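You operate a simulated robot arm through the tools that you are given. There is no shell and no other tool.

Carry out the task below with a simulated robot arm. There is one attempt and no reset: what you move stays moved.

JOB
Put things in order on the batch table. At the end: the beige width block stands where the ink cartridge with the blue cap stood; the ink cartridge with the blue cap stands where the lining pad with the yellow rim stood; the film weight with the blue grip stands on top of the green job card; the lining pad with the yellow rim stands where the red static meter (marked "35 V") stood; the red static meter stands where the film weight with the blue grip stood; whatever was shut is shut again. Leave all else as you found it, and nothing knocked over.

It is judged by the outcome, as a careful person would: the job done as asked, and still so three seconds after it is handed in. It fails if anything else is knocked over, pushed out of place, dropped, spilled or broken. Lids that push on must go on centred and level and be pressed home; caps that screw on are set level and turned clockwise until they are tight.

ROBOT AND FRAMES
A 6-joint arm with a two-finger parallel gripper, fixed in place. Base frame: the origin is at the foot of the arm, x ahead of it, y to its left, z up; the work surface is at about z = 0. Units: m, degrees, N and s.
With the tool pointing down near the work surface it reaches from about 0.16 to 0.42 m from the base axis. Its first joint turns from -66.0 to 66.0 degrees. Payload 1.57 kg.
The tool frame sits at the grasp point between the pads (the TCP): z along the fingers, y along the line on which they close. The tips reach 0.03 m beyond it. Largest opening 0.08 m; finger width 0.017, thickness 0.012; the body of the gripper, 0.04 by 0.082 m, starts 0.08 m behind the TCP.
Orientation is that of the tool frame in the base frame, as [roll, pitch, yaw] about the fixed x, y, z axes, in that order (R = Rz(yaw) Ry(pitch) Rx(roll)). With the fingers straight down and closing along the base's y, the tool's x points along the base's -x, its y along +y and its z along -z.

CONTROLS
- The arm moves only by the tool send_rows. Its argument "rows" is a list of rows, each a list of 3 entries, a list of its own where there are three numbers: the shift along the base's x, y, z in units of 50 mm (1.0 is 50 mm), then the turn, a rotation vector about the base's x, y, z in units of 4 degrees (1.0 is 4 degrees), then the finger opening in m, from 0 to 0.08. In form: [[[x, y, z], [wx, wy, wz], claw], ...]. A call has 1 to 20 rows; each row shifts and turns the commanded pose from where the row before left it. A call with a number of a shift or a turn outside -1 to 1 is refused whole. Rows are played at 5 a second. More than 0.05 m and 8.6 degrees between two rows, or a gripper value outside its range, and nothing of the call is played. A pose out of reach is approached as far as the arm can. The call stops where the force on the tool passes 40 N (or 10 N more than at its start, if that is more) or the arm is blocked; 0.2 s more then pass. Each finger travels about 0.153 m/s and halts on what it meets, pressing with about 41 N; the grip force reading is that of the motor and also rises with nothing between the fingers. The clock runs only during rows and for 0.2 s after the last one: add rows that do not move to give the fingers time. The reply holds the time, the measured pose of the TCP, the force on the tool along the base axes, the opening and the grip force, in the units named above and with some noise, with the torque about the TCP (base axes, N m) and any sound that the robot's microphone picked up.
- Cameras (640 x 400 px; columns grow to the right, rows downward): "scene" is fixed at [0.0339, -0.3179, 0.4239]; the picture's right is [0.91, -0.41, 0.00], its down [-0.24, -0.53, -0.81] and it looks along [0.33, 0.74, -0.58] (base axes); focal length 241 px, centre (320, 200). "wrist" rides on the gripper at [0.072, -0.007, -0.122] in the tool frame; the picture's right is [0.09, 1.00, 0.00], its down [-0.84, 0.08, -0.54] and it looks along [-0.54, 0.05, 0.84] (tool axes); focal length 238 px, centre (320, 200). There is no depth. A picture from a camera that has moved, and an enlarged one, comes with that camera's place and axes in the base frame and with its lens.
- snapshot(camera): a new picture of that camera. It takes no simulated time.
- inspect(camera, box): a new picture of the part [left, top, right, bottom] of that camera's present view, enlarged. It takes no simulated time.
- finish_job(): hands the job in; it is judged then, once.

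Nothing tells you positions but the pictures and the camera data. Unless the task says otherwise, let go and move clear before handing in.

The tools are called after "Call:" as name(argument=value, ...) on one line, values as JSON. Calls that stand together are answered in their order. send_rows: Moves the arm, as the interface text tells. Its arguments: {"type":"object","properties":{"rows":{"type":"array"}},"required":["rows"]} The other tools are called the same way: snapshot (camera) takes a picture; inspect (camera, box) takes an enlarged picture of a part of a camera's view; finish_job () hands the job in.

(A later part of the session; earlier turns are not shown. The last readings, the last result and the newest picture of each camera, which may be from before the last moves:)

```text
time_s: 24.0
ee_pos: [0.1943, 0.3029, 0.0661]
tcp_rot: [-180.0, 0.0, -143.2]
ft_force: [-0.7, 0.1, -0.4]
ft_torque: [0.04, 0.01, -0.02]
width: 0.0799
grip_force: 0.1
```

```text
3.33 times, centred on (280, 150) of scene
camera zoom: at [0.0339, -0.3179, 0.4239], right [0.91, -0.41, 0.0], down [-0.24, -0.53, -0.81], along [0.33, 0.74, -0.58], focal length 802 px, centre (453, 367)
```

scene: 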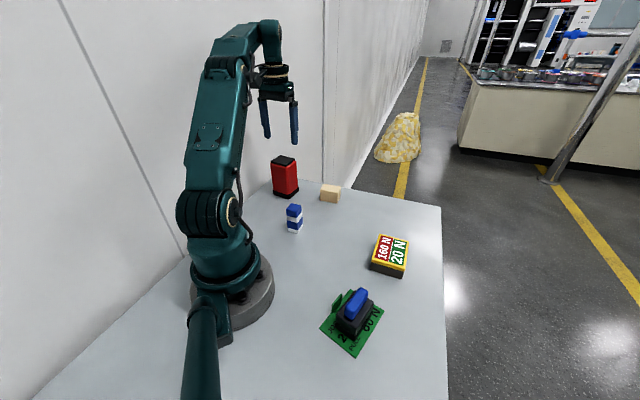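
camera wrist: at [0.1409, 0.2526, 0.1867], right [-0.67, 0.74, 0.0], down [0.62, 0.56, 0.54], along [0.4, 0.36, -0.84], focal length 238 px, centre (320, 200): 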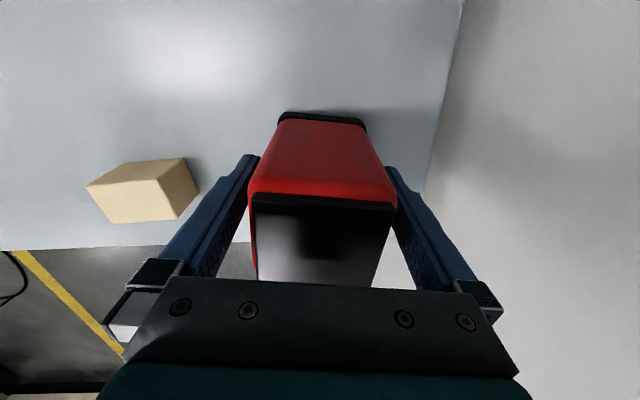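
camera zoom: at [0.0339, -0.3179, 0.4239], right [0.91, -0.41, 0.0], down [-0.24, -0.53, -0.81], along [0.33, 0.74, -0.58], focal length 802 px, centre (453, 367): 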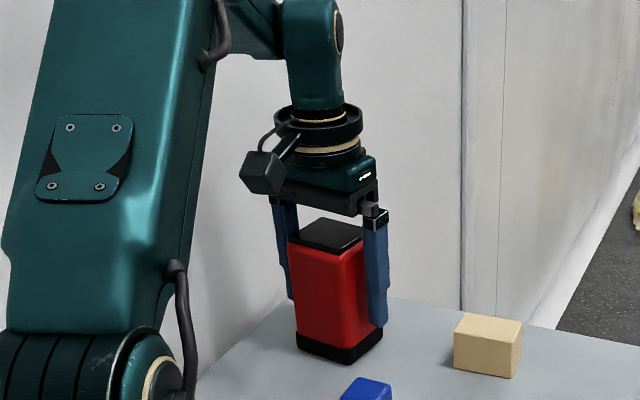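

Call:
send_rows(rows=[[[0, 0, 0], [0, 0, 0], 0.07], [[0, 0, 0], [0, 0, 0], 0.06], [[0, 0, 0], [0, 0, 0], 0.05], [[0, 0, 0], [0, 0, 0], 0.04], [[0, 0, 0], [0, 0, 0], 0.03]])

Call:
inspect(camera="scene", box=[220, 90, 340, 210])

Call:
snapshot(camera="wrist")

```text
time_s: 25.2
ee_pos: [0.1951, 0.3019, 0.065]
tcp_rot: [-179.9, 0.0, -143.2]
ft_force: [-0.4, -0.4, 0.2]
ft_torque: [-0.02, -0.02, 0.0]
width: 0.0617
grip_force: 40.0
```

```text
3.33 times, centred on (280, 150) of scene
camera zoom: at [0.0339, -0.3179, 0.4239], right [0.91, -0.41, 0.0], down [-0.24, -0.53, -0.81], along [0.33, 0.74, -0.58], focal length 802 px, centre (453, 367)
```

zoom: 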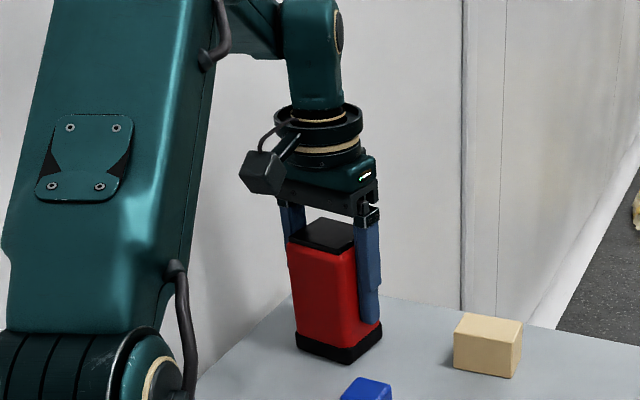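

```text
taken
camera wrist: at [0.1408, 0.2526, 0.1869], right [-0.67, 0.74, 0.0], down [0.62, 0.56, 0.54], along [0.4, 0.36, -0.84], focal length 238 px, centre (320, 200)
```

wrist: 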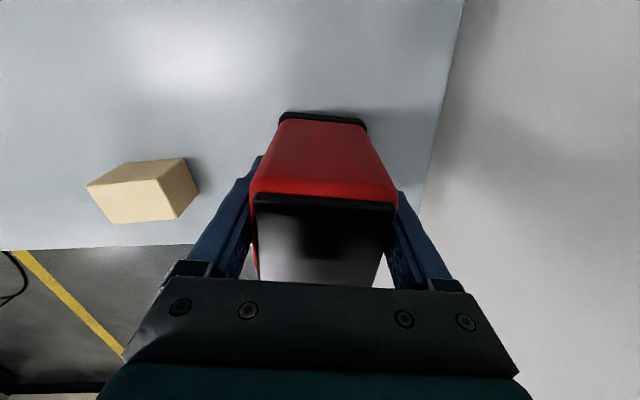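

Gripped at 61.7 mm. Lifting slowly to check it comes up whole.

Call:
send_rows(rows=[[[0, 0, 0.1], [0, 0, 0], 0.03], [[0, 0, 0.3], [0, 0, 0], 0.03], [[0, 0, 0.4], [0, 0, 0], 0.03], [[0, 0, 0.4], [0, 0, 0], 0.03], [[0, 0, 0.4], [0, 0, 0], 0.03], [[0, 0, 0.4], [0, 0, 0], 0.03], [[0, 0, 0], [0, 0, 0], 0.03]])

Call:
inspect(camera="scene", box=[220, 70, 380, 210])

Call:
snapshot(camera="wrist")

```text
time_s: 26.8
ee_pos: [0.193, 0.3011, 0.1662]
tcp_rot: [179.9, 0.0, -143.2]
ft_force: [0.4, -0.4, -2.3]
ft_torque: [-0.01, 0.02, -0.01]
width: 0.0619
grip_force: 41.1
```

```text
2.86 times, centred on (300, 140) of scene
camera zoom: at [0.0339, -0.3179, 0.4239], right [0.91, -0.41, 0.0], down [-0.24, -0.53, -0.81], along [0.33, 0.74, -0.58], focal length 688 px, centre (377, 371)
```

zoom: 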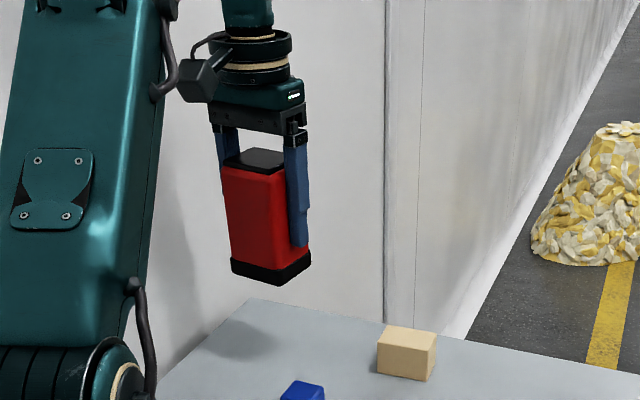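

```text
taken
camera wrist: at [0.1407, 0.2522, 0.2871], right [-0.67, 0.74, 0.0], down [0.62, 0.56, 0.54], along [0.4, 0.36, -0.84], focal length 238 px, centre (320, 200)
```

wrist: 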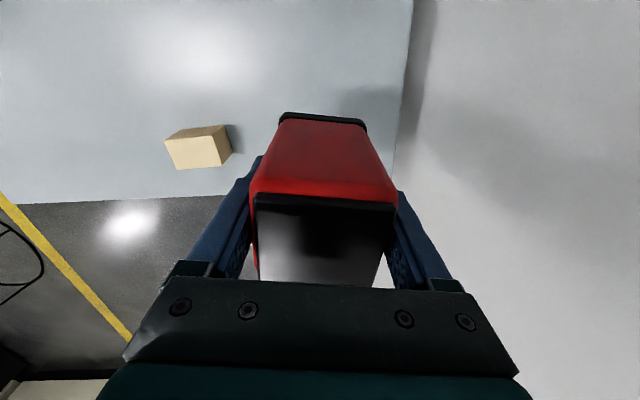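

The meter is up cleanly. I'll carry it to the weight's former spot (0.266, 0.0895) and hover.

Call:
send_rows(rows=[[[0.065, -0.192, 0], [0, 0, 0.06], 0.03], [[0.1305, -0.3845, 0], [0, 0, 0.06], 0.03], [[0.1305, -0.3845, 0], [0, 0, 0.06], 0.03], [[0.1305, -0.3845, 0], [0, 0, 0.06], 0.03], [[0.1305, -0.3845, 0], [0, 0, 0.06], 0.03], [[0.1305, -0.3845, 0], [0, 0, 0.06], 0.03], [[0.1305, -0.3845, 0], [0, 0, 0.06], 0.03], [[0.1305, -0.3845, 0], [0, 0, 0.06], 0.03], [[0.1305, -0.3845, 0], [0, 0, 0.06], 0.03], [[0.1305, -0.3845, 0], [0, 0, 0.06], 0.03], [[0.1305, -0.3845, 0], [0, 0, 0.06], 0.03], [[0.065, -0.192, 0], [0, 0, 0], 0.03], [[0, 0, 0], [0, 0, 0], 0.03], [[0, 0, 0], [0, 0, 0], 0.03]])

Call:
snapshot(camera="scene")

Call:
snapshot(camera="wrist")

```text
time_s: 29.8
ee_pos: [0.2649, 0.092, 0.1665]
tcp_rot: [-180.0, 0.0, -140.5]
ft_force: [-0.1, 0.4, -2.0]
ft_torque: [0.01, 0.0, -0.01]
width: 0.0618
grip_force: 41.4
```

```text
taken
```

scene: 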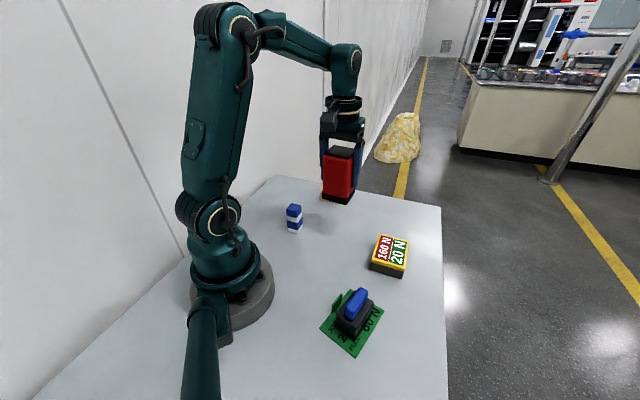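

```text
taken
camera wrist: at [0.2141, 0.04, 0.287], right [-0.7, 0.71, 0.0], down [0.6, 0.59, 0.54], along [0.39, 0.38, -0.84], focal length 238 px, centre (320, 200)
```

wrist: 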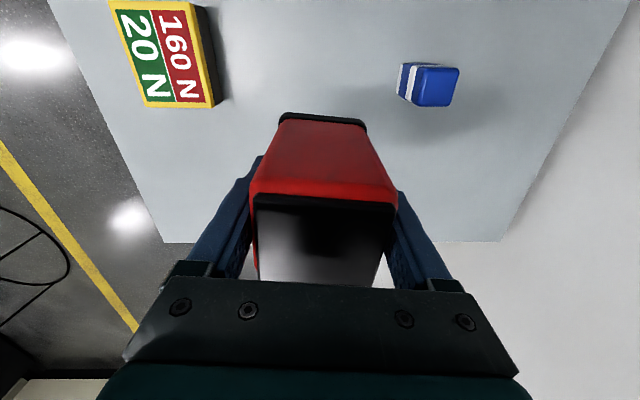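

Hovering over the former weight spot. I'll lower in stages until just above the table.

Call:
send_rows(rows=[[[0.016, -0.034, -0.3], [0, 0, 0], 0.03], [[0, 0, -0.4], [0, 0, 0], 0.03], [[0, 0, -0.4], [0, 0, 0], 0.03], [[0, 0, -0.4], [0, 0, 0], 0.03], [[0, 0, -0.3], [0, 0, 0], 0.03], [[0, 0, -0.08], [0, 0, 0], 0.03], [[0, 0, 0], [0, 0, 0], 0.03]])

Call:
inspect(camera="scene", box=[270, 120, 410, 260])

```text
time_s: 31.4
ee_pos: [0.266, 0.0897, 0.0715]
tcp_rot: [-180.0, 0.0, -140.6]
ft_force: [-0.2, 0.0, -2.3]
ft_torque: [-0.02, -0.03, 0.02]
width: 0.0619
grip_force: 40.6
```

```text
2.86 times, centred on (340, 190) of scene
camera zoom: at [0.0339, -0.3179, 0.4239], right [0.91, -0.41, 0.0], down [-0.24, -0.53, -0.81], along [0.33, 0.74, -0.58], focal length 688 px, centre (263, 229)
```

zoom: 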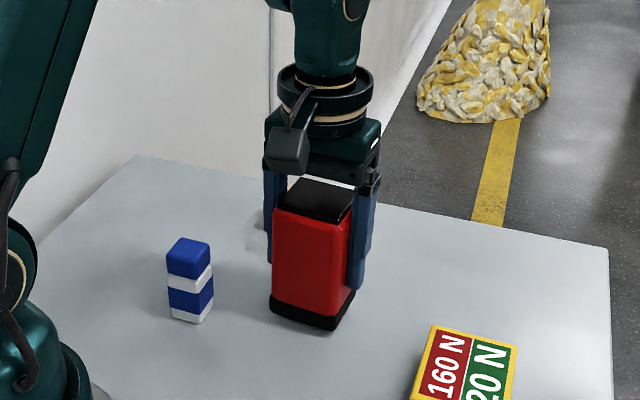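

Call:
send_rows(rows=[[[0, 0, -0.05], [0, 0, 0], 0.03], [[0, 0, -0.04], [0, 0, 0], 0.03], [[0, 0, 0], [0, 0, 0], 0.03]])

```text
time_s: 32.2
ee_pos: [0.2658, 0.0888, 0.0668]
tcp_rot: [180.0, 0.0, -140.5]
ft_force: [0.3, 0.1, -2.4]
ft_torque: [0.01, 0.02, 0.01]
width: 0.0621
grip_force: 40.5
```

Call:
send_rows(rows=[[[0, 0, -0.02], [0, 0, 0], 0.03], [[0, 0, -0.01], [0, 0, 0], 0.03], [[0, 0, 0], [0, 0, 0], 0.03]])

```text
time_s: 33.0
ee_pos: [0.2662, 0.0892, 0.0664]
tcp_rot: [-180.0, -0.1, -140.4]
ft_force: [0.6, -0.1, -1.7]
ft_torque: [0.03, 0.0, 0.01]
width: 0.0617
grip_force: 40.8
```

Call:
send_rows(rows=[[[0, 0, -0.014], [0, 0, 0], 0.03], [[0, 0, 0], [0, 0, 0], 0.03]])

```text
time_s: 33.6
ee_pos: [0.2665, 0.0894, 0.0651]
tcp_rot: [179.9, 0.1, -140.5]
ft_force: [-0.1, 0.0, 3.0]
ft_torque: [0.05, 0.22, -0.05]
width: 0.0616
grip_force: 40.9
```

Contact with the table (force now upward). I'll open the fingers and rise.

Call:
send_rows(rows=[[[0, 0, 0], [0, 0, 0], 0.064], [[0, 0, 0], [0, 0, 0], 0.07], [[0, 0, 0], [0, 0, 0], 0.08], [[0, 0, 0], [0, 0, 0], 0.08]])

Call:
snapshot(camera="wrist")

Call:
inspect(camera="scene", box=[270, 120, 410, 260])

```text
time_s: 34.6
ee_pos: [0.2656, 0.0876, 0.0654]
tcp_rot: [179.9, 0.0, -140.5]
ft_force: [0.7, 0.1, 0.9]
ft_torque: [0.02, -0.02, -0.03]
width: 0.08
grip_force: 0.0
```

```text
taken
camera wrist: at [0.2151, 0.0377, 0.1868], right [-0.7, 0.71, 0.0], down [0.6, 0.59, 0.54], along [0.39, 0.38, -0.84], focal length 238 px, centre (320, 200)
```

wrist: 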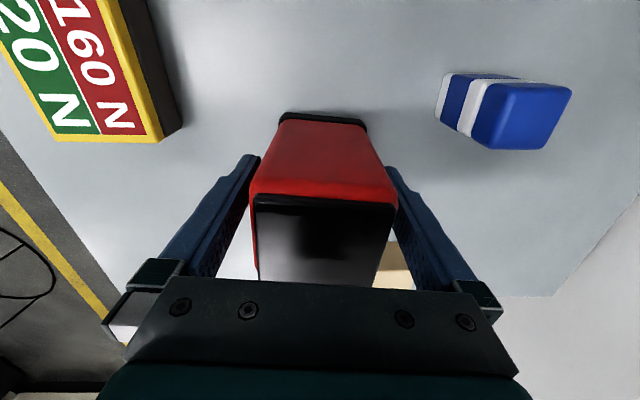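

```text
2.86 times, centred on (340, 190) of scene
camera zoom: at [0.0339, -0.3179, 0.4239], right [0.91, -0.41, 0.0], down [-0.24, -0.53, -0.81], along [0.33, 0.74, -0.58], focal length 688 px, centre (263, 229)
```

zoom: 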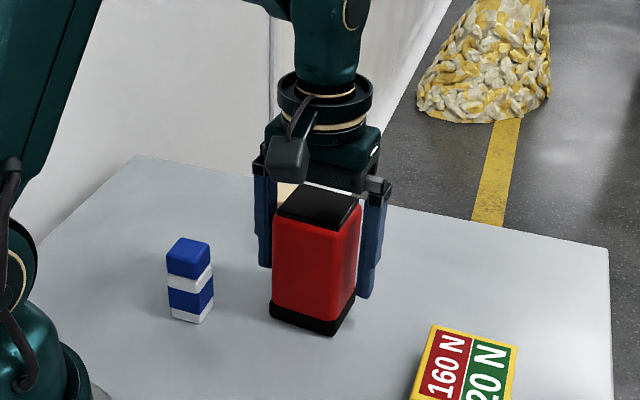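

Meter standing, fingers clear. Rising straight up.

Call:
send_rows(rows=[[[0, 0, 0.3], [0, 0, 0], 0.08], [[0, 0, 0.5], [0, 0, 0], 0.08], [[0, 0, 0.7], [0, 0, 0], 0.08], [[0, 0, 0.8], [0, 0, 0], 0.08], [[0, 0, 0.7], [0, 0, 0], 0.08], [[0, 0, 0], [0, 0, 0], 0.08]])

Call:
snapshot(camera="wrist")

Call:
snapshot(camera="scene")

```text
time_s: 36.0
ee_pos: [0.2655, 0.0888, 0.2161]
tcp_rot: [-179.9, 0.0, -140.5]
ft_force: [-0.3, 0.0, -1.4]
ft_torque: [0.0, -0.02, -0.02]
width: 0.0801
grip_force: 0.1
```

```text
taken
camera wrist: at [0.2152, 0.0371, 0.3371], right [-0.7, 0.71, 0.0], down [0.6, 0.59, 0.54], along [0.39, 0.38, -0.84], focal length 238 px, centre (320, 200)
```

wrist: 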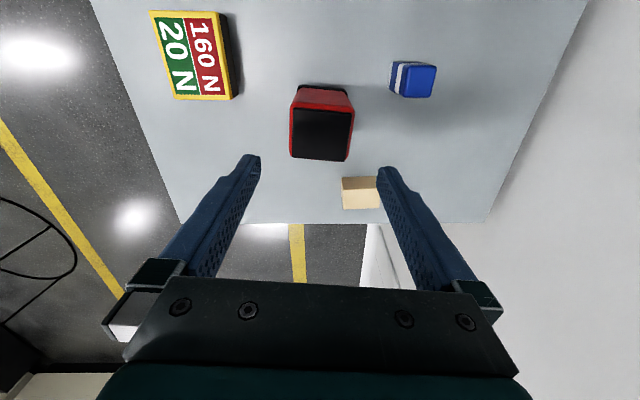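

```text
taken
```

scene: 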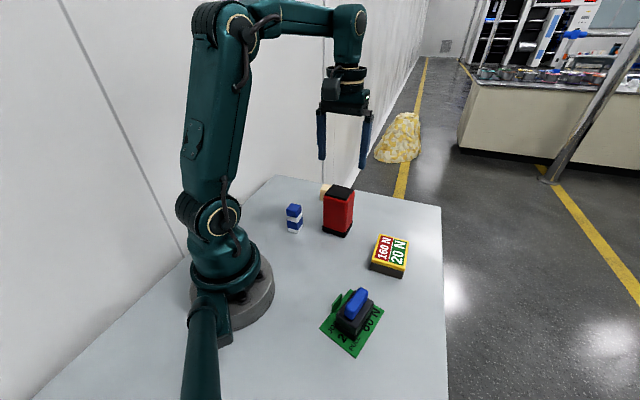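

Meter placed fine. Now I move over the pad near (0.323, -0.052), turning to about 134° closing direction, for precise measurement.

Call:
send_rows(rows=[[[0.143, -0.351, 0], [0, 0, 0.14], 0.08], [[0.143, -0.351, 0], [0, 0, 0.14], 0.08], [[0.143, -0.351, 0], [0, 0, 0.14], 0.08], [[0.143, -0.351, 0], [0, 0, 0.14], 0.08], [[0.143, -0.351, -0.2], [0, 0, 0.14], 0.08], [[0.143, -0.351, -0.3], [0, 0, 0.14], 0.08], [[0.143, -0.351, -0.3], [0, 0, 0.14], 0.08], [[0.143, -0.351, -0.3], [0, 0, 0.14], 0.08], [[0, 0, 0], [0, 0, 0], 0.08], [[0, 0, 0], [0, 0, 0], 0.08]])

Call:
snapshot(camera="wrist")

Call:
inspect(camera="scene", box=[310, 140, 450, 290])

```text
time_s: 38.2
ee_pos: [0.3232, -0.0522, 0.16]
tcp_rot: [179.9, 0.0, -135.9]
ft_force: [-0.3, -0.1, 0.0]
ft_torque: [0.0, 0.02, 0.01]
width: 0.0801
grip_force: 0.0
```

```text
taken
camera wrist: at [0.2757, -0.1068, 0.2816], right [-0.76, 0.65, 0.0], down [0.55, 0.64, 0.54], along [0.35, 0.41, -0.84], focal length 238 px, centre (320, 200)
```

wrist: 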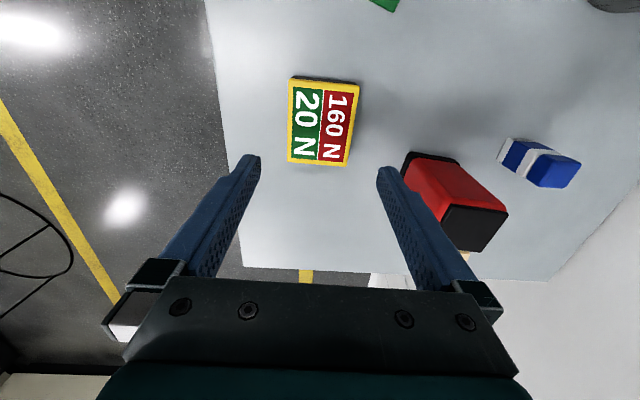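

```text
2.67 times, centred on (380, 215) of scene
camera zoom: at [0.0339, -0.3179, 0.4239], right [0.91, -0.41, 0.0], down [-0.24, -0.53, -0.81], along [0.33, 0.74, -0.58], focal length 642 px, centre (160, 160)
```

zoom: 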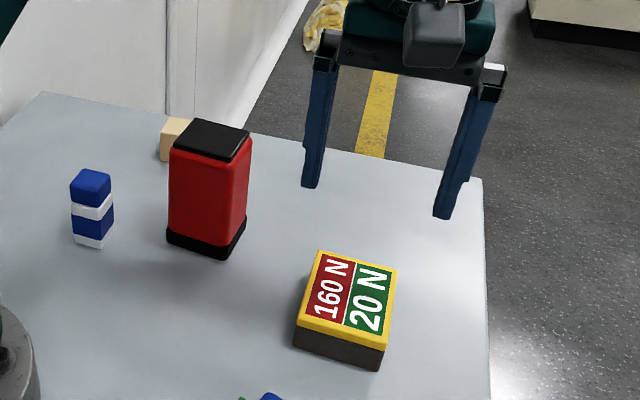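

Call:
inspect(camera="wrist", box=[265, 60, 385, 180])

Call:
inspect(camera="wrist", box=[480, 110, 600, 200])

```text
3.33 times, centred on (325, 120) of wrist
camera zoom: at [0.2757, -0.1068, 0.2816], right [-0.76, 0.65, 0.0], down [0.55, 0.64, 0.54], along [0.35, 0.41, -0.84], focal length 794 px, centre (303, 467)
```

zoom: 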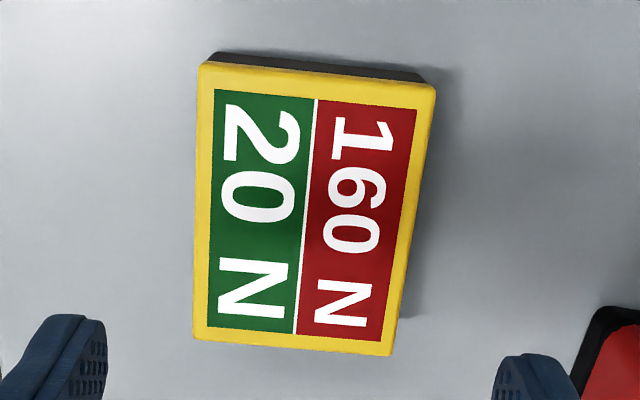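

```text
4.44 times, centred on (540, 155) of wrist
camera zoom: at [0.2757, -0.1068, 0.2816], right [-0.76, 0.65, 0.0], down [0.55, 0.64, 0.54], along [0.35, 0.41, -0.84], focal length 1059 px, centre (-658, 400)
```

zoom: 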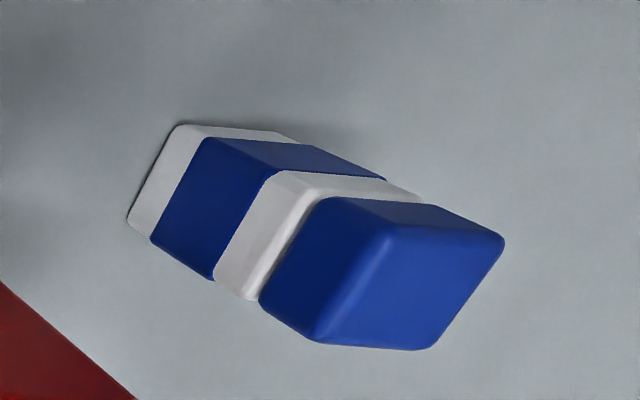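

The pad top is about 68 x 85 mm, centred near (0.321, -0.053), turned 44°, about 30 mm tall. The gripper is aligned; I'll descend to just above it and check clearance.

Call:
send_rows(rows=[[[-0.03, -0.026, -0.3], [0, 0, 0], 0.08], [[0, 0, -0.5], [0, 0, 0], 0.08], [[0, 0, -0.5], [0, 0, 0], 0.08], [[0, 0, -0.46], [0, 0, 0], 0.08], [[0, 0, 0], [0, 0, 0], 0.08]])

Call:
snapshot(camera="wrist")

Call:
inspect(camera="scene", box=[330, 190, 450, 300])

```text
time_s: 39.4
ee_pos: [0.3213, -0.0528, 0.0714]
tcp_rot: [-180.0, 0.1, -136.0]
ft_force: [0.1, -0.1, -0.5]
ft_torque: [-0.01, 0.03, -0.01]
width: 0.0801
grip_force: 0.1
```

```text
taken
camera wrist: at [0.2743, -0.1081, 0.1937], right [-0.76, 0.65, 0.0], down [0.55, 0.64, 0.54], along [0.35, 0.41, -0.84], focal length 238 px, centre (320, 200)
```

wrist: 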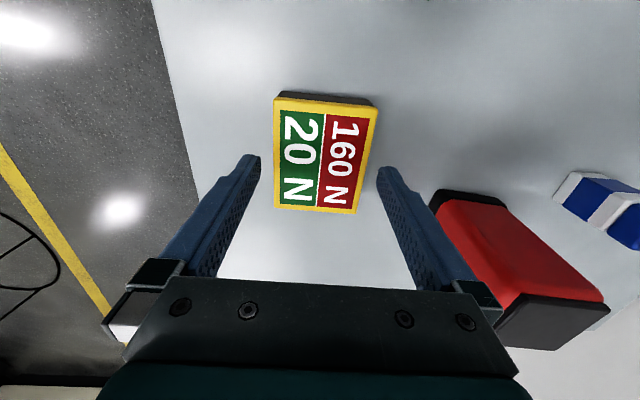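

```text
3.64 times, centred on (390, 245) of scene
camera zoom: at [0.0339, -0.3179, 0.4239], right [0.91, -0.41, 0.0], down [-0.24, -0.53, -0.81], along [0.33, 0.74, -0.58], focal length 875 px, centre (66, 36)
```

zoom: 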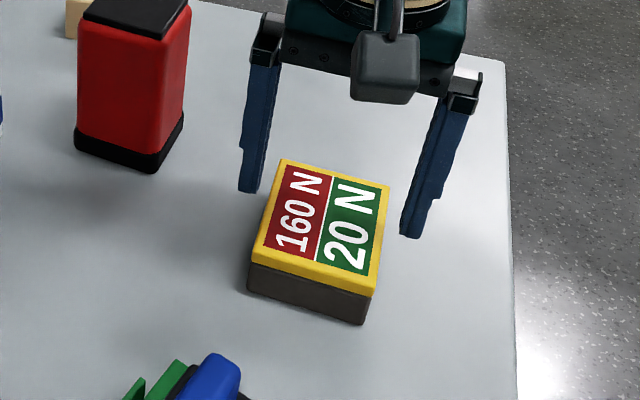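

Clearance on both sides looks even. Lowering the fingers alongside the pad and closing.

Call:
send_rows(rows=[[[0, 0, -0.25], [0, 0, 0], 0.08], [[0, 0, -0.25], [0, 0, 0], 0.08], [[0, 0, -0.22], [0, 0, 0], 0.08], [[0, 0, 0], [0, 0, 0], 0.08]])

Call:
snapshot(camera="wrist")

Call:
inspect(camera="scene", box=[330, 190, 450, 300])

```text
time_s: 40.4
ee_pos: [0.322, -0.0515, 0.0365]
tcp_rot: [-180.0, 0.0, -136.1]
ft_force: [-0.5, 0.1, 0.3]
ft_torque: [0.06, 0.02, -0.03]
width: 0.0802
grip_force: 0.0
```

```text
taken
camera wrist: at [0.2743, -0.1076, 0.1578], right [-0.76, 0.65, 0.0], down [0.55, 0.64, 0.54], along [0.35, 0.41, -0.84], focal length 238 px, centre (320, 200)
```

wrist: 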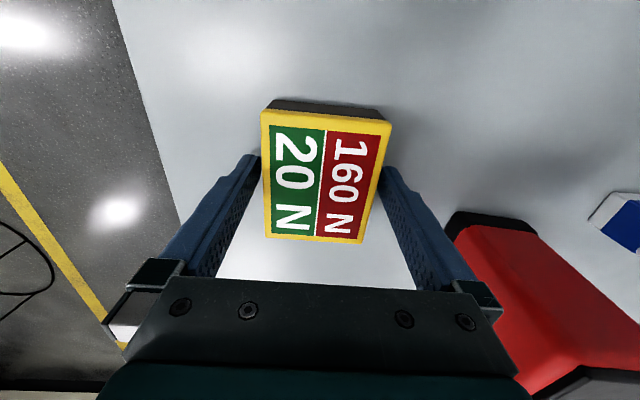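

```text
3.64 times, centred on (390, 245) of scene
camera zoom: at [0.0339, -0.3179, 0.4239], right [0.91, -0.41, 0.0], down [-0.24, -0.53, -0.81], along [0.33, 0.74, -0.58], focal length 875 px, centre (66, 36)
```

zoom: 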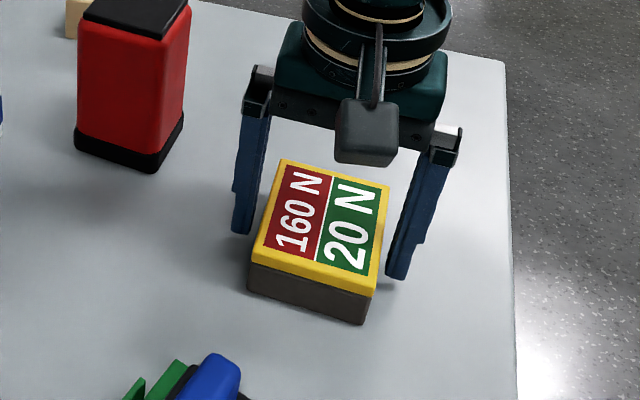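

Call:
send_rows(rows=[[[0, 0, 0], [0, 0, 0], 0.074], [[0, 0, 0], [0, 0, 0], 0.068], [[0, 0, 0], [0, 0, 0], 0.06], [[0, 0, 0], [0, 0, 0], 0.05], [[0, 0, 0], [0, 0, 0], 0.05]])

Call:
snapshot(camera="wrist")

Call:
inspect(camera="scene", box=[330, 190, 450, 300])

```text
time_s: 41.6
ee_pos: [0.3223, -0.0524, 0.0358]
tcp_rot: [-180.0, 0.0, -136.1]
ft_force: [0.5, -0.5, -0.3]
ft_torque: [0.0, 0.0, 0.01]
width: 0.0674
grip_force: 41.0
```

```text
taken
camera wrist: at [0.2743, -0.1076, 0.1579], right [-0.76, 0.65, 0.0], down [0.55, 0.64, 0.54], along [0.35, 0.41, -0.84], focal length 238 px, centre (320, 200)
```

wrist: 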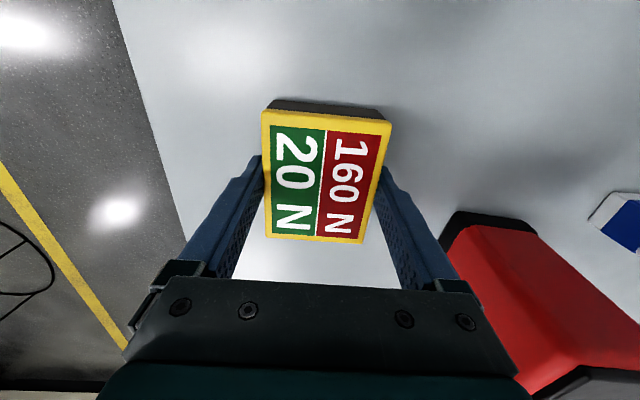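

```text
3.64 times, centred on (390, 245) of scene
camera zoom: at [0.0339, -0.3179, 0.4239], right [0.91, -0.41, 0.0], down [-0.24, -0.53, -0.81], along [0.33, 0.74, -0.58], focal length 875 px, centre (66, 36)
```

zoom: 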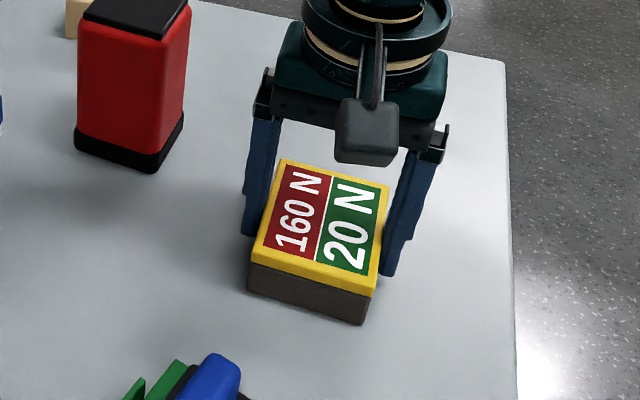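

Pad gripped at 67.4 mm, centred. Lifting slowly to check it comes up whole.

Call:
send_rows(rows=[[[0, 0, 0.1], [0, 0, 0], 0.05], [[0, 0, 0.2], [0, 0, 0], 0.05], [[0, 0, 0.4], [0, 0, 0], 0.05], [[0, 0, 0], [0, 0, 0], 0.05]])

Call:
inspect(camera="scene", box=[310, 150, 450, 300])

```text
time_s: 42.6
ee_pos: [0.322, -0.0522, 0.0722]
tcp_rot: [-179.9, 0.0, -136.1]
ft_force: [0.7, -0.5, -2.4]
ft_torque: [0.01, 0.01, 0.02]
width: 0.0673
grip_force: 41.2
```

```text
2.67 times, centred on (380, 225) of scene
camera zoom: at [0.0339, -0.3179, 0.4239], right [0.91, -0.41, 0.0], down [-0.24, -0.53, -0.81], along [0.33, 0.74, -0.58], focal length 642 px, centre (160, 133)
```

zoom: 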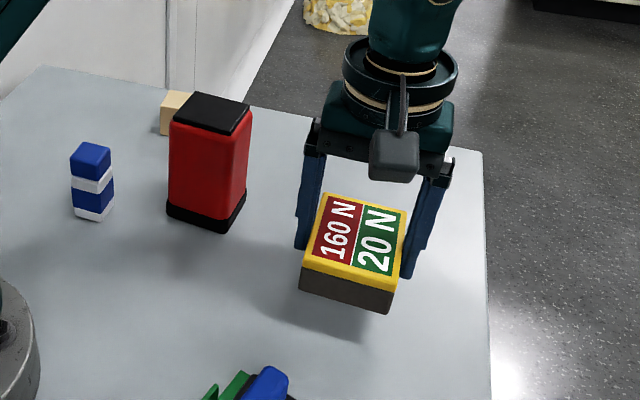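

It lifts cleanly. I raise it to clear the meter's top (0.11) well, then carry it to the meter's former spot.

Call:
send_rows(rows=[[[0, 0, 0.5], [0, 0, 0], 0.05], [[0, 0, 0.7], [0, 0, 0], 0.05], [[0, 0, 0.7], [0, 0, 0], 0.05], [[0, 0, 0.46], [0, 0, 0], 0.05], [[-0.1058, 0.2946, 0], [0, 0, -0.154], 0.05], [[-0.2117, 0.5892, 0], [0, 0, -0.154], 0.05], [[-0.2117, 0.5892, 0], [0, 0, -0.154], 0.05], [[-0.2117, 0.5892, 0], [0, 0, -0.154], 0.05], [[-0.2117, 0.5892, 0], [0, 0, -0.154], 0.05], [[-0.2117, 0.5892, 0], [0, 0, -0.154], 0.05], [[-0.2117, 0.5892, 0], [0, 0, -0.154], 0.05], [[-0.2117, 0.5892, 0], [0, 0, -0.154], 0.05], [[-0.2117, 0.5892, 0], [0, 0, -0.154], 0.05], [[-0.2117, 0.5892, 0], [0, 0, -0.154], 0.05], [[-0.2117, 0.5892, 0], [0, 0, -0.154], 0.05], [[-0.2117, 0.5892, 0], [0, 0, -0.154], 0.05], [[-0.1058, 0.2946, 0], [0, 0, 0], 0.05], [[0, 0, 0], [0, 0, 0], 0.05], [[0, 0, 0], [0, 0, 0], 0.05]])

Call:
snapshot(camera="wrist")

Call:
snapshot(camera="scene")

```text
time_s: 46.6
ee_pos: [0.1947, 0.3011, 0.1889]
tcp_rot: [-180.0, 0.0, -143.5]
ft_force: [-0.5, 0.5, -2.1]
ft_torque: [0.04, -0.01, 0.03]
width: 0.0675
grip_force: 40.9
```

```text
taken
camera wrist: at [0.1407, 0.2532, 0.3101], right [-0.67, 0.75, 0.0], down [0.63, 0.56, 0.54], along [0.4, 0.36, -0.84], focal length 238 px, centre (320, 200)
```

wrist: 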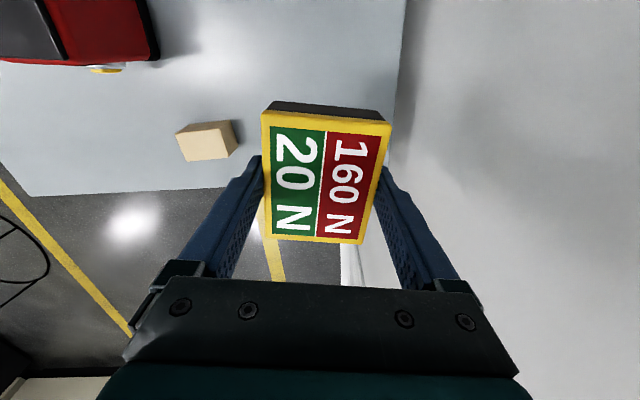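

```text
taken
```

scene: 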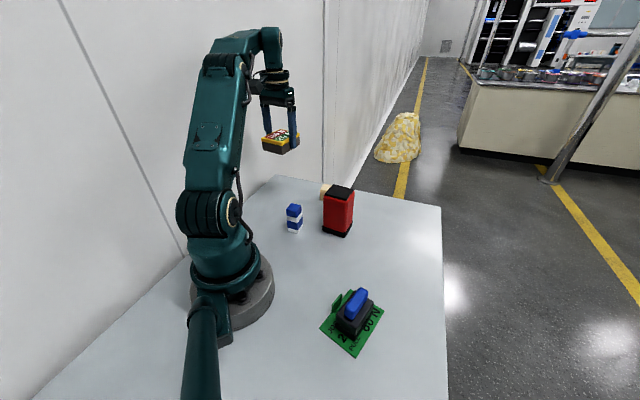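

Call:
inspect(camera="wrist", box=[0, 0, 180, 100])

Call:
inspect(camera="wrist", box=[150, 80, 420, 260])

```text
3.56 times, centred on (90, 50) of wrist
camera zoom: at [0.1407, 0.2532, 0.3101], right [-0.67, 0.75, 0.0], down [0.63, 0.56, 0.54], along [0.4, 0.36, -0.84], focal length 848 px, centre (1138, 733)
```

zoom: 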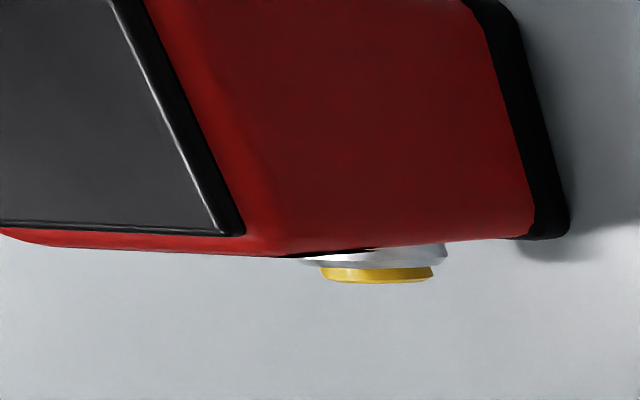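

```text
2.22 times, centred on (285, 170) of wrist
camera zoom: at [0.1407, 0.2532, 0.3101], right [-0.67, 0.75, 0.0], down [0.63, 0.56, 0.54], along [0.4, 0.36, -0.84], focal length 530 px, centre (398, 267)
```

zoom: 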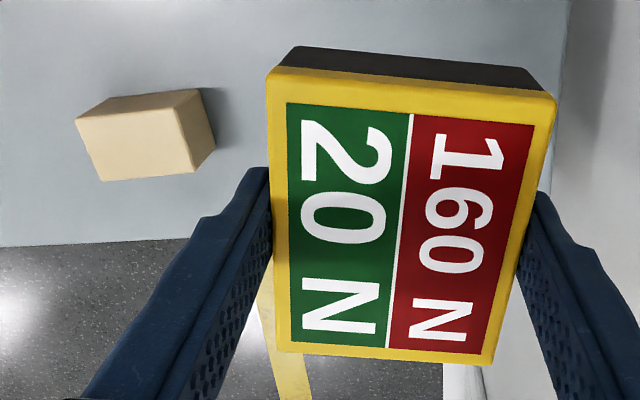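

The pad is over the meter's former spot. Lowering in stages to just above the table.

Call:
send_rows(rows=[[[0, 0, -0.3], [0, 0, 0], 0.05], [[0, 0, -0.5], [0, 0, 0], 0.05], [[0, 0, -0.5], [0, 0, 0], 0.05], [[0, 0, -0.5], [0, 0, 0], 0.05], [[0, 0, -0.5], [0, 0, 0], 0.05], [[0, 0, -0.4], [0, 0, 0], 0.05], [[0, 0, -0.2], [0, 0, 0], 0.05], [[0, 0, 0], [0, 0, 0], 0.05]])

Call:
snapshot(camera="wrist")

Call:
inspect(camera="scene", box=[220, 110, 360, 230])

```text
time_s: 48.4
ee_pos: [0.1949, 0.3009, 0.0436]
tcp_rot: [-179.9, 0.0, -143.5]
ft_force: [0.9, 0.1, -2.8]
ft_torque: [-0.02, -0.02, -0.03]
width: 0.0676
grip_force: 40.8
```

```text
taken
camera wrist: at [0.1406, 0.2531, 0.1652], right [-0.67, 0.75, 0.0], down [0.63, 0.56, 0.54], along [0.4, 0.36, -0.84], focal length 238 px, centre (320, 200)
```

wrist: 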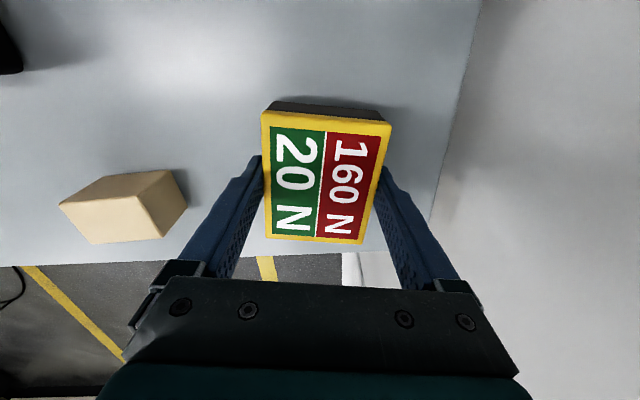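

```text
3.33 times, centred on (290, 170) of scene
camera zoom: at [0.0339, -0.3179, 0.4239], right [0.91, -0.41, 0.0], down [-0.24, -0.53, -0.81], along [0.33, 0.74, -0.58], focal length 802 px, centre (420, 300)
```

zoom: 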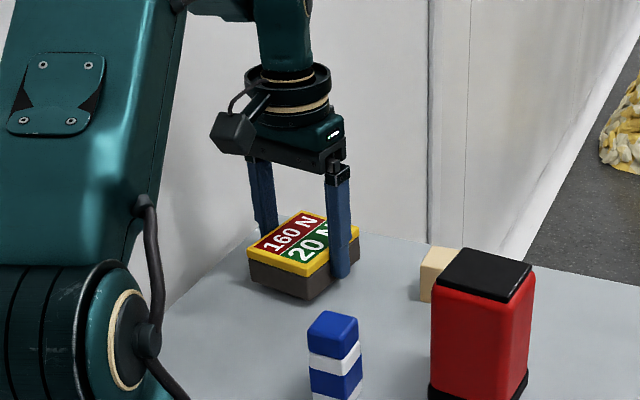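

Call:
send_rows(rows=[[[0, 0, -0.06], [0, 0, 0], 0.05], [[0, 0, -0.05], [0, 0, 0], 0.05], [[0, 0, 0], [0, 0, 0], 0.05]])

```text
time_s: 49.2
ee_pos: [0.1951, 0.3008, 0.0382]
tcp_rot: [180.0, 0.0, -143.5]
ft_force: [-0.1, 0.8, -2.1]
ft_torque: [0.02, 0.03, -0.01]
width: 0.0673
grip_force: 41.0
```

Call:
send_rows(rows=[[[0, 0, -0.02], [0, 0, 0], 0.05], [[0, 0, -0.014], [0, 0, 0], 0.05], [[0, 0, 0], [0, 0, 0], 0.05]])

```text
time_s: 50.0
ee_pos: [0.1951, 0.3017, 0.0366]
tcp_rot: [-180.0, -0.1, -143.5]
ft_force: [-0.3, 0.1, -2.1]
ft_torque: [-0.01, -0.02, -0.01]
width: 0.0674
grip_force: 41.0
```

Call:
send_rows(rows=[[[0, 0, -0.014], [0, 0, 0], 0.05], [[0, 0, 0], [0, 0, 0], 0.05]])

```text
time_s: 50.6
ee_pos: [0.194, 0.3024, 0.0362]
tcp_rot: [-180.0, 0.1, -143.5]
ft_force: [-1.4, -0.6, 2.7]
ft_torque: [-0.05, -0.21, -0.07]
width: 0.0674
grip_force: 41.4
```

Contact with the table. Opening and rising.

Call:
send_rows(rows=[[[0, 0, 0], [0, 0, 0], 0.07], [[0, 0, 0], [0, 0, 0], 0.075], [[0, 0, 0], [0, 0, 0], 0.08], [[0, 0, 0], [0, 0, 0], 0.08], [[0, 0, 0.2], [0, 0, 0], 0.08], [[0, 0, 0.4], [0, 0, 0], 0.08], [[0, 0, 0.6], [0, 0, 0], 0.08], [[0, 0, 0.8], [0, 0, 0], 0.08], [[0, 0, 0.8], [0, 0, 0], 0.08], [[0, 0, 0.4], [0, 0, 0], 0.08], [[0, 0, 0], [0, 0, 0], 0.08]])

Call:
snapshot(camera="wrist")

Call:
snapshot(camera="scene")

```text
time_s: 53.0
ee_pos: [0.194, 0.3015, 0.1965]
tcp_rot: [-180.0, 0.1, -143.5]
ft_force: [-0.7, -0.5, 0.1]
ft_torque: [0.0, 0.0, 0.01]
width: 0.0798
grip_force: 0.1
```

```text
taken
camera wrist: at [0.1404, 0.2523, 0.318], right [-0.67, 0.75, 0.0], down [0.63, 0.56, 0.54], along [0.4, 0.36, -0.84], focal length 238 px, centre (320, 200)
```

wrist: 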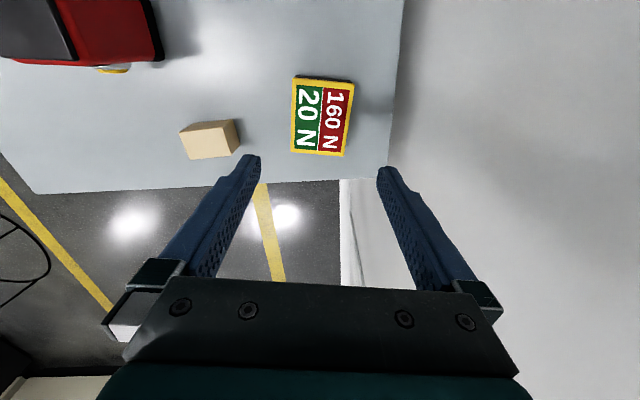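

```text
taken
```

scene: 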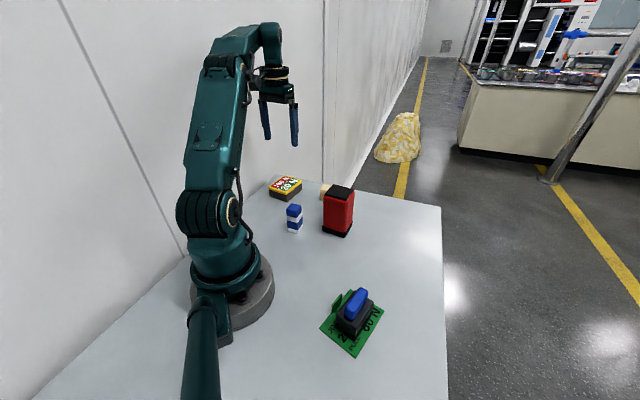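

The pad now stands at the meter's former place. Next the ink cartridge near (0.165, 0.134): I'll hover above it to measure.

Call:
send_rows(rows=[[[-0.02, -0.2, 0], [0, 0, 0.3], 0.08], [[-0.08, -0.45, 0], [0, 0, 0.3], 0.08], [[-0.08, -0.5, 0], [0, 0, 0.3], 0.08], [[-0.08, -0.5, 0], [0, 0, 0.3], 0.08], [[-0.08, -0.5, 0], [0, 0, 0.3], 0.08], [[-0.08, -0.5, 0], [0, 0, 0.3], 0.08], [[-0.08, -0.45, 0], [0, 0, 0.3], 0.08], [[-0.08, -0.25, 0], [0, 0, 0], 0.08], [[0, 0, 0], [0, 0, 0], 0.08], [[0, 0, 0], [0, 0, 0], 0.08]])

Call:
snapshot(camera="wrist")

Call:
snapshot(camera="scene")

```text
time_s: 55.2
ee_pos: [0.1655, 0.1331, 0.1977]
tcp_rot: [180.0, 0.0, -135.1]
ft_force: [0.5, -0.6, 0.1]
ft_torque: [0.0, -0.03, -0.03]
width: 0.08
grip_force: 0.0
```

```text
taken
camera wrist: at [0.1195, 0.0779, 0.3187], right [-0.77, 0.64, 0.0], down [0.54, 0.65, 0.54], along [0.35, 0.42, -0.84], focal length 238 px, centre (320, 200)
```

wrist: 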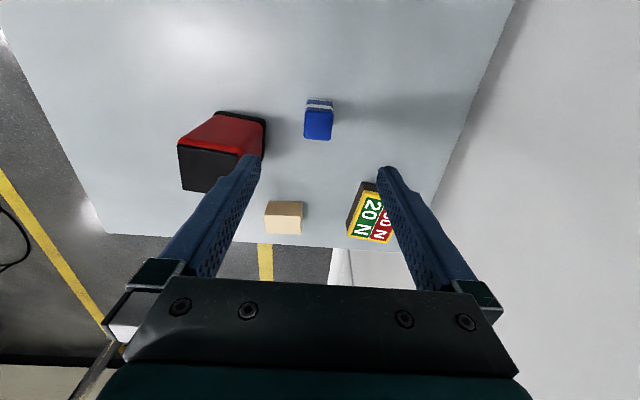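

```text
taken
```

scene: 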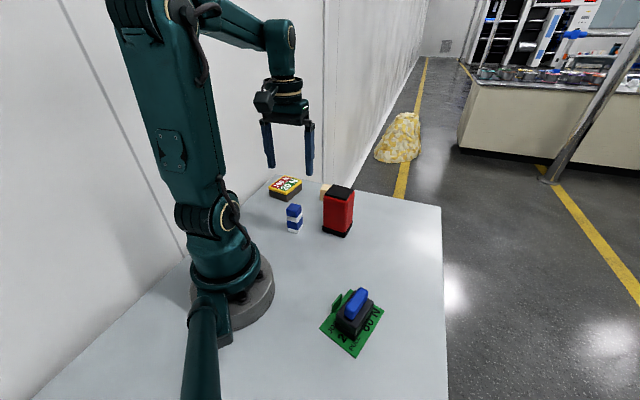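

Call:
inspect(camera="wrist", box=[285, 85, 355, 150])

Call:
inspect(camera="wrist", box=[255, 170, 405, 255])

Call:
inspect(camera="scene", box=[255, 165, 365, 245])

```text
6.15 times, centred on (320, 118) of wrist
camera zoom: at [0.1195, 0.0779, 0.3187], right [-0.77, 0.64, 0.0], down [0.54, 0.65, 0.54], along [0.35, 0.42, -0.84], focal length 1467 px, centre (320, 708)
```

zoom: 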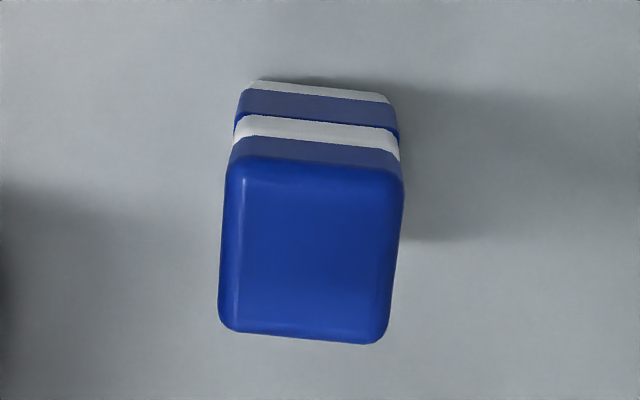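

```text
4.27 times, centred on (330, 212) of wrist
camera zoom: at [0.1195, 0.0779, 0.3187], right [-0.77, 0.64, 0.0], down [0.54, 0.65, 0.54], along [0.35, 0.42, -0.84], focal length 1017 px, centre (277, 147)
```

zoom: 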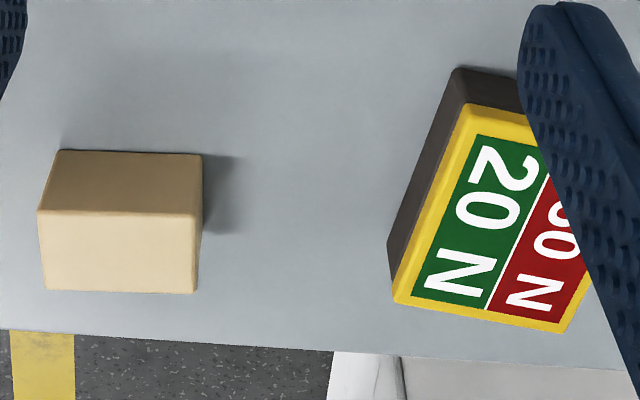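

```text
5.00 times, centred on (310, 205) of scene
camera zoom: at [0.0339, -0.3179, 0.4239], right [0.91, -0.41, 0.0], down [-0.24, -0.53, -0.81], along [0.33, 0.74, -0.58], focal length 1204 px, centre (370, 175)
```

zoom: 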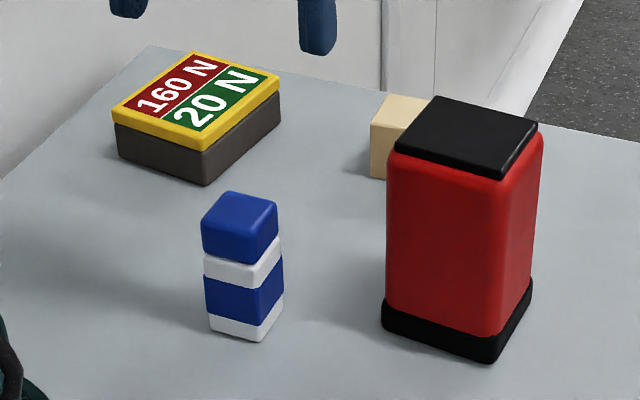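

The cartridge is about 30 mm square, 57 mm tall, centred near (0.166, 0.132) and aligned with the gripper now. I'll narrow the opening a bit (meter is nearby) and descend in steps.

Call:
send_rows(rows=[[[0.008, -0.034, -0.3], [0, 0, 0], 0.06], [[0, 0, -0.5], [0, 0, 0], 0.06], [[0, 0, -0.5], [0, 0, 0], 0.06], [[0, 0, -0.5], [0, 0, 0], 0.06], [[0, 0, -0.2], [0, 0, 0], 0.06], [[0, 0, 0], [0, 0, 0], 0.06]])

Call:
snapshot(camera="wrist")

Call:
inspect(camera="scene", box=[180, 60, 380, 250])

```text
time_s: 56.6
ee_pos: [0.1665, 0.1322, 0.0974]
tcp_rot: [180.0, 0.0, -135.1]
ft_force: [0.3, 0.8, -0.4]
ft_torque: [-0.02, 0.0, 0.01]
width: 0.0601
grip_force: 0.0
```

```text
taken
camera wrist: at [0.1196, 0.0766, 0.2177], right [-0.77, 0.64, 0.0], down [0.54, 0.65, 0.54], along [0.35, 0.42, -0.84], focal length 238 px, centre (320, 200)
```

wrist: 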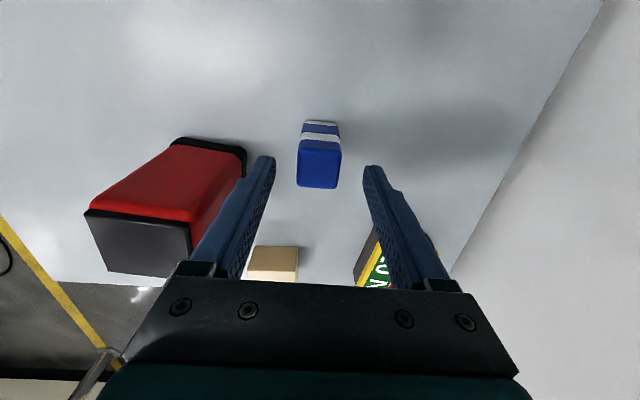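

```text
2.11 times, centred on (280, 155) of scene
camera zoom: at [0.0339, -0.3179, 0.4239], right [0.91, -0.41, 0.0], down [-0.24, -0.53, -0.81], along [0.33, 0.74, -0.58], focal length 507 px, centre (404, 295)
```

zoom: 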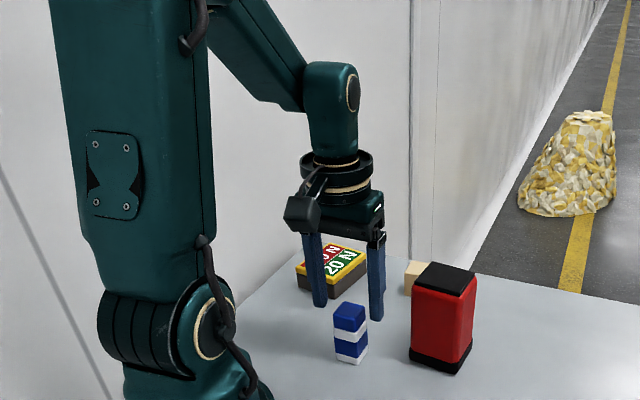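

Centred and clear. Descending the last 6 cm.

Call:
send_rows(rows=[[[0, 0, -0.3], [0, 0, 0], 0.06], [[0, 0, -0.3], [0, 0, 0], 0.06], [[0, 0, -0.3], [0, 0, 0], 0.06], [[0, 0, -0.3], [0, 0, 0], 0.06], [[0, 0, 0], [0, 0, 0], 0.06]])

Call:
snapshot(camera="wrist")

Call:
inspect(camera="scene", box=[220, 110, 380, 250])

```text
time_s: 57.8
ee_pos: [0.1666, 0.1309, 0.0372]
tcp_rot: [179.9, 0.0, -135.1]
ft_force: [-0.1, -0.4, -0.6]
ft_torque: [-0.03, -0.04, -0.04]
width: 0.0598
grip_force: 0.1
```

```text
taken
camera wrist: at [0.1194, 0.0763, 0.1578], right [-0.77, 0.64, 0.0], down [0.54, 0.65, 0.54], along [0.35, 0.42, -0.84], focal length 238 px, centre (320, 200)
```

wrist: 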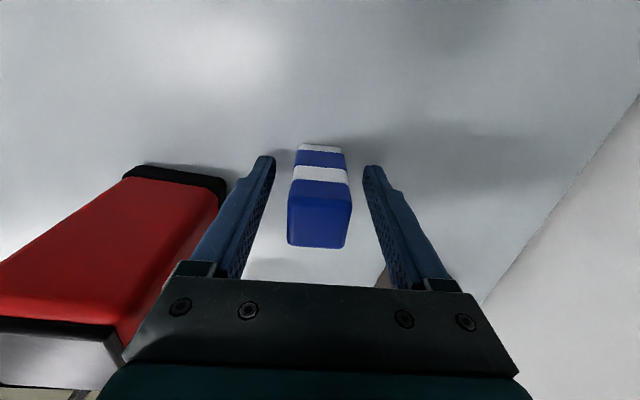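

```text
2.86 times, centred on (300, 180) of scene
camera zoom: at [0.0339, -0.3179, 0.4239], right [0.91, -0.41, 0.0], down [-0.24, -0.53, -0.81], along [0.33, 0.74, -0.58], focal length 688 px, centre (377, 257)
```

zoom: 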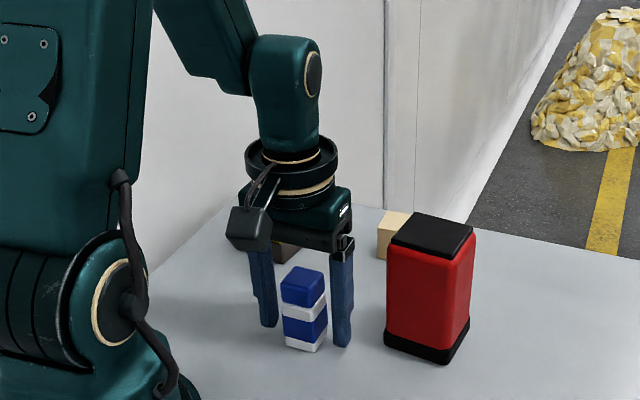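

Call:
send_rows(rows=[[[0, 0, 0], [0, 0, 0], 0.05], [[0, 0, 0], [0, 0, 0], 0.04], [[0, 0, 0], [0, 0, 0], 0.03], [[0, 0, 0], [0, 0, 0], 0.02], [[0, 0, 0], [0, 0, 0], 0.015]])

Call:
snapshot(camera="wrist")

Call:
inspect(camera="scene", box=[250, 150, 350, 250])

```text
time_s: 59.0
ee_pos: [0.1663, 0.1317, 0.0368]
tcp_rot: [179.9, 0.0, -135.1]
ft_force: [0.0, 0.5, -0.4]
ft_torque: [0.03, 0.03, -0.02]
width: 0.0292
grip_force: 39.0
```

```text
taken
camera wrist: at [0.1195, 0.0763, 0.1581], right [-0.77, 0.64, 0.0], down [0.54, 0.65, 0.54], along [0.35, 0.42, -0.84], focal length 238 px, centre (320, 200)
```

wrist: 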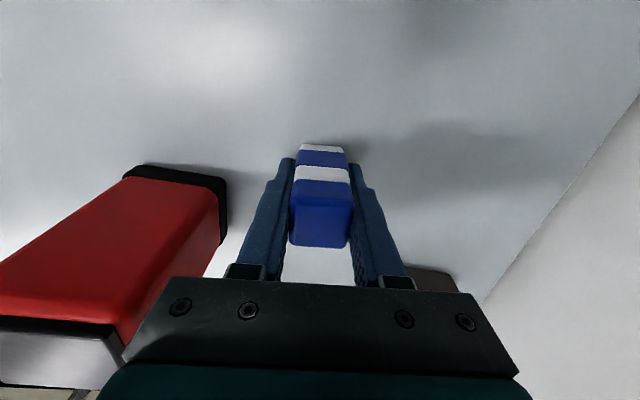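

```text
4.00 times, centred on (300, 200) of scene
camera zoom: at [0.0339, -0.3179, 0.4239], right [0.91, -0.41, 0.0], down [-0.24, -0.53, -0.81], along [0.33, 0.74, -0.58], focal length 963 px, centre (400, 200)
```

zoom: 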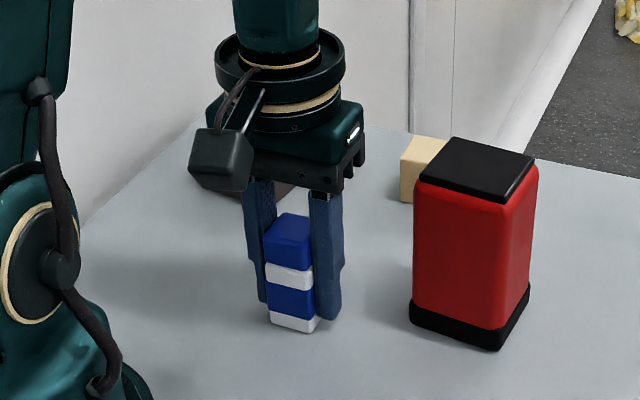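

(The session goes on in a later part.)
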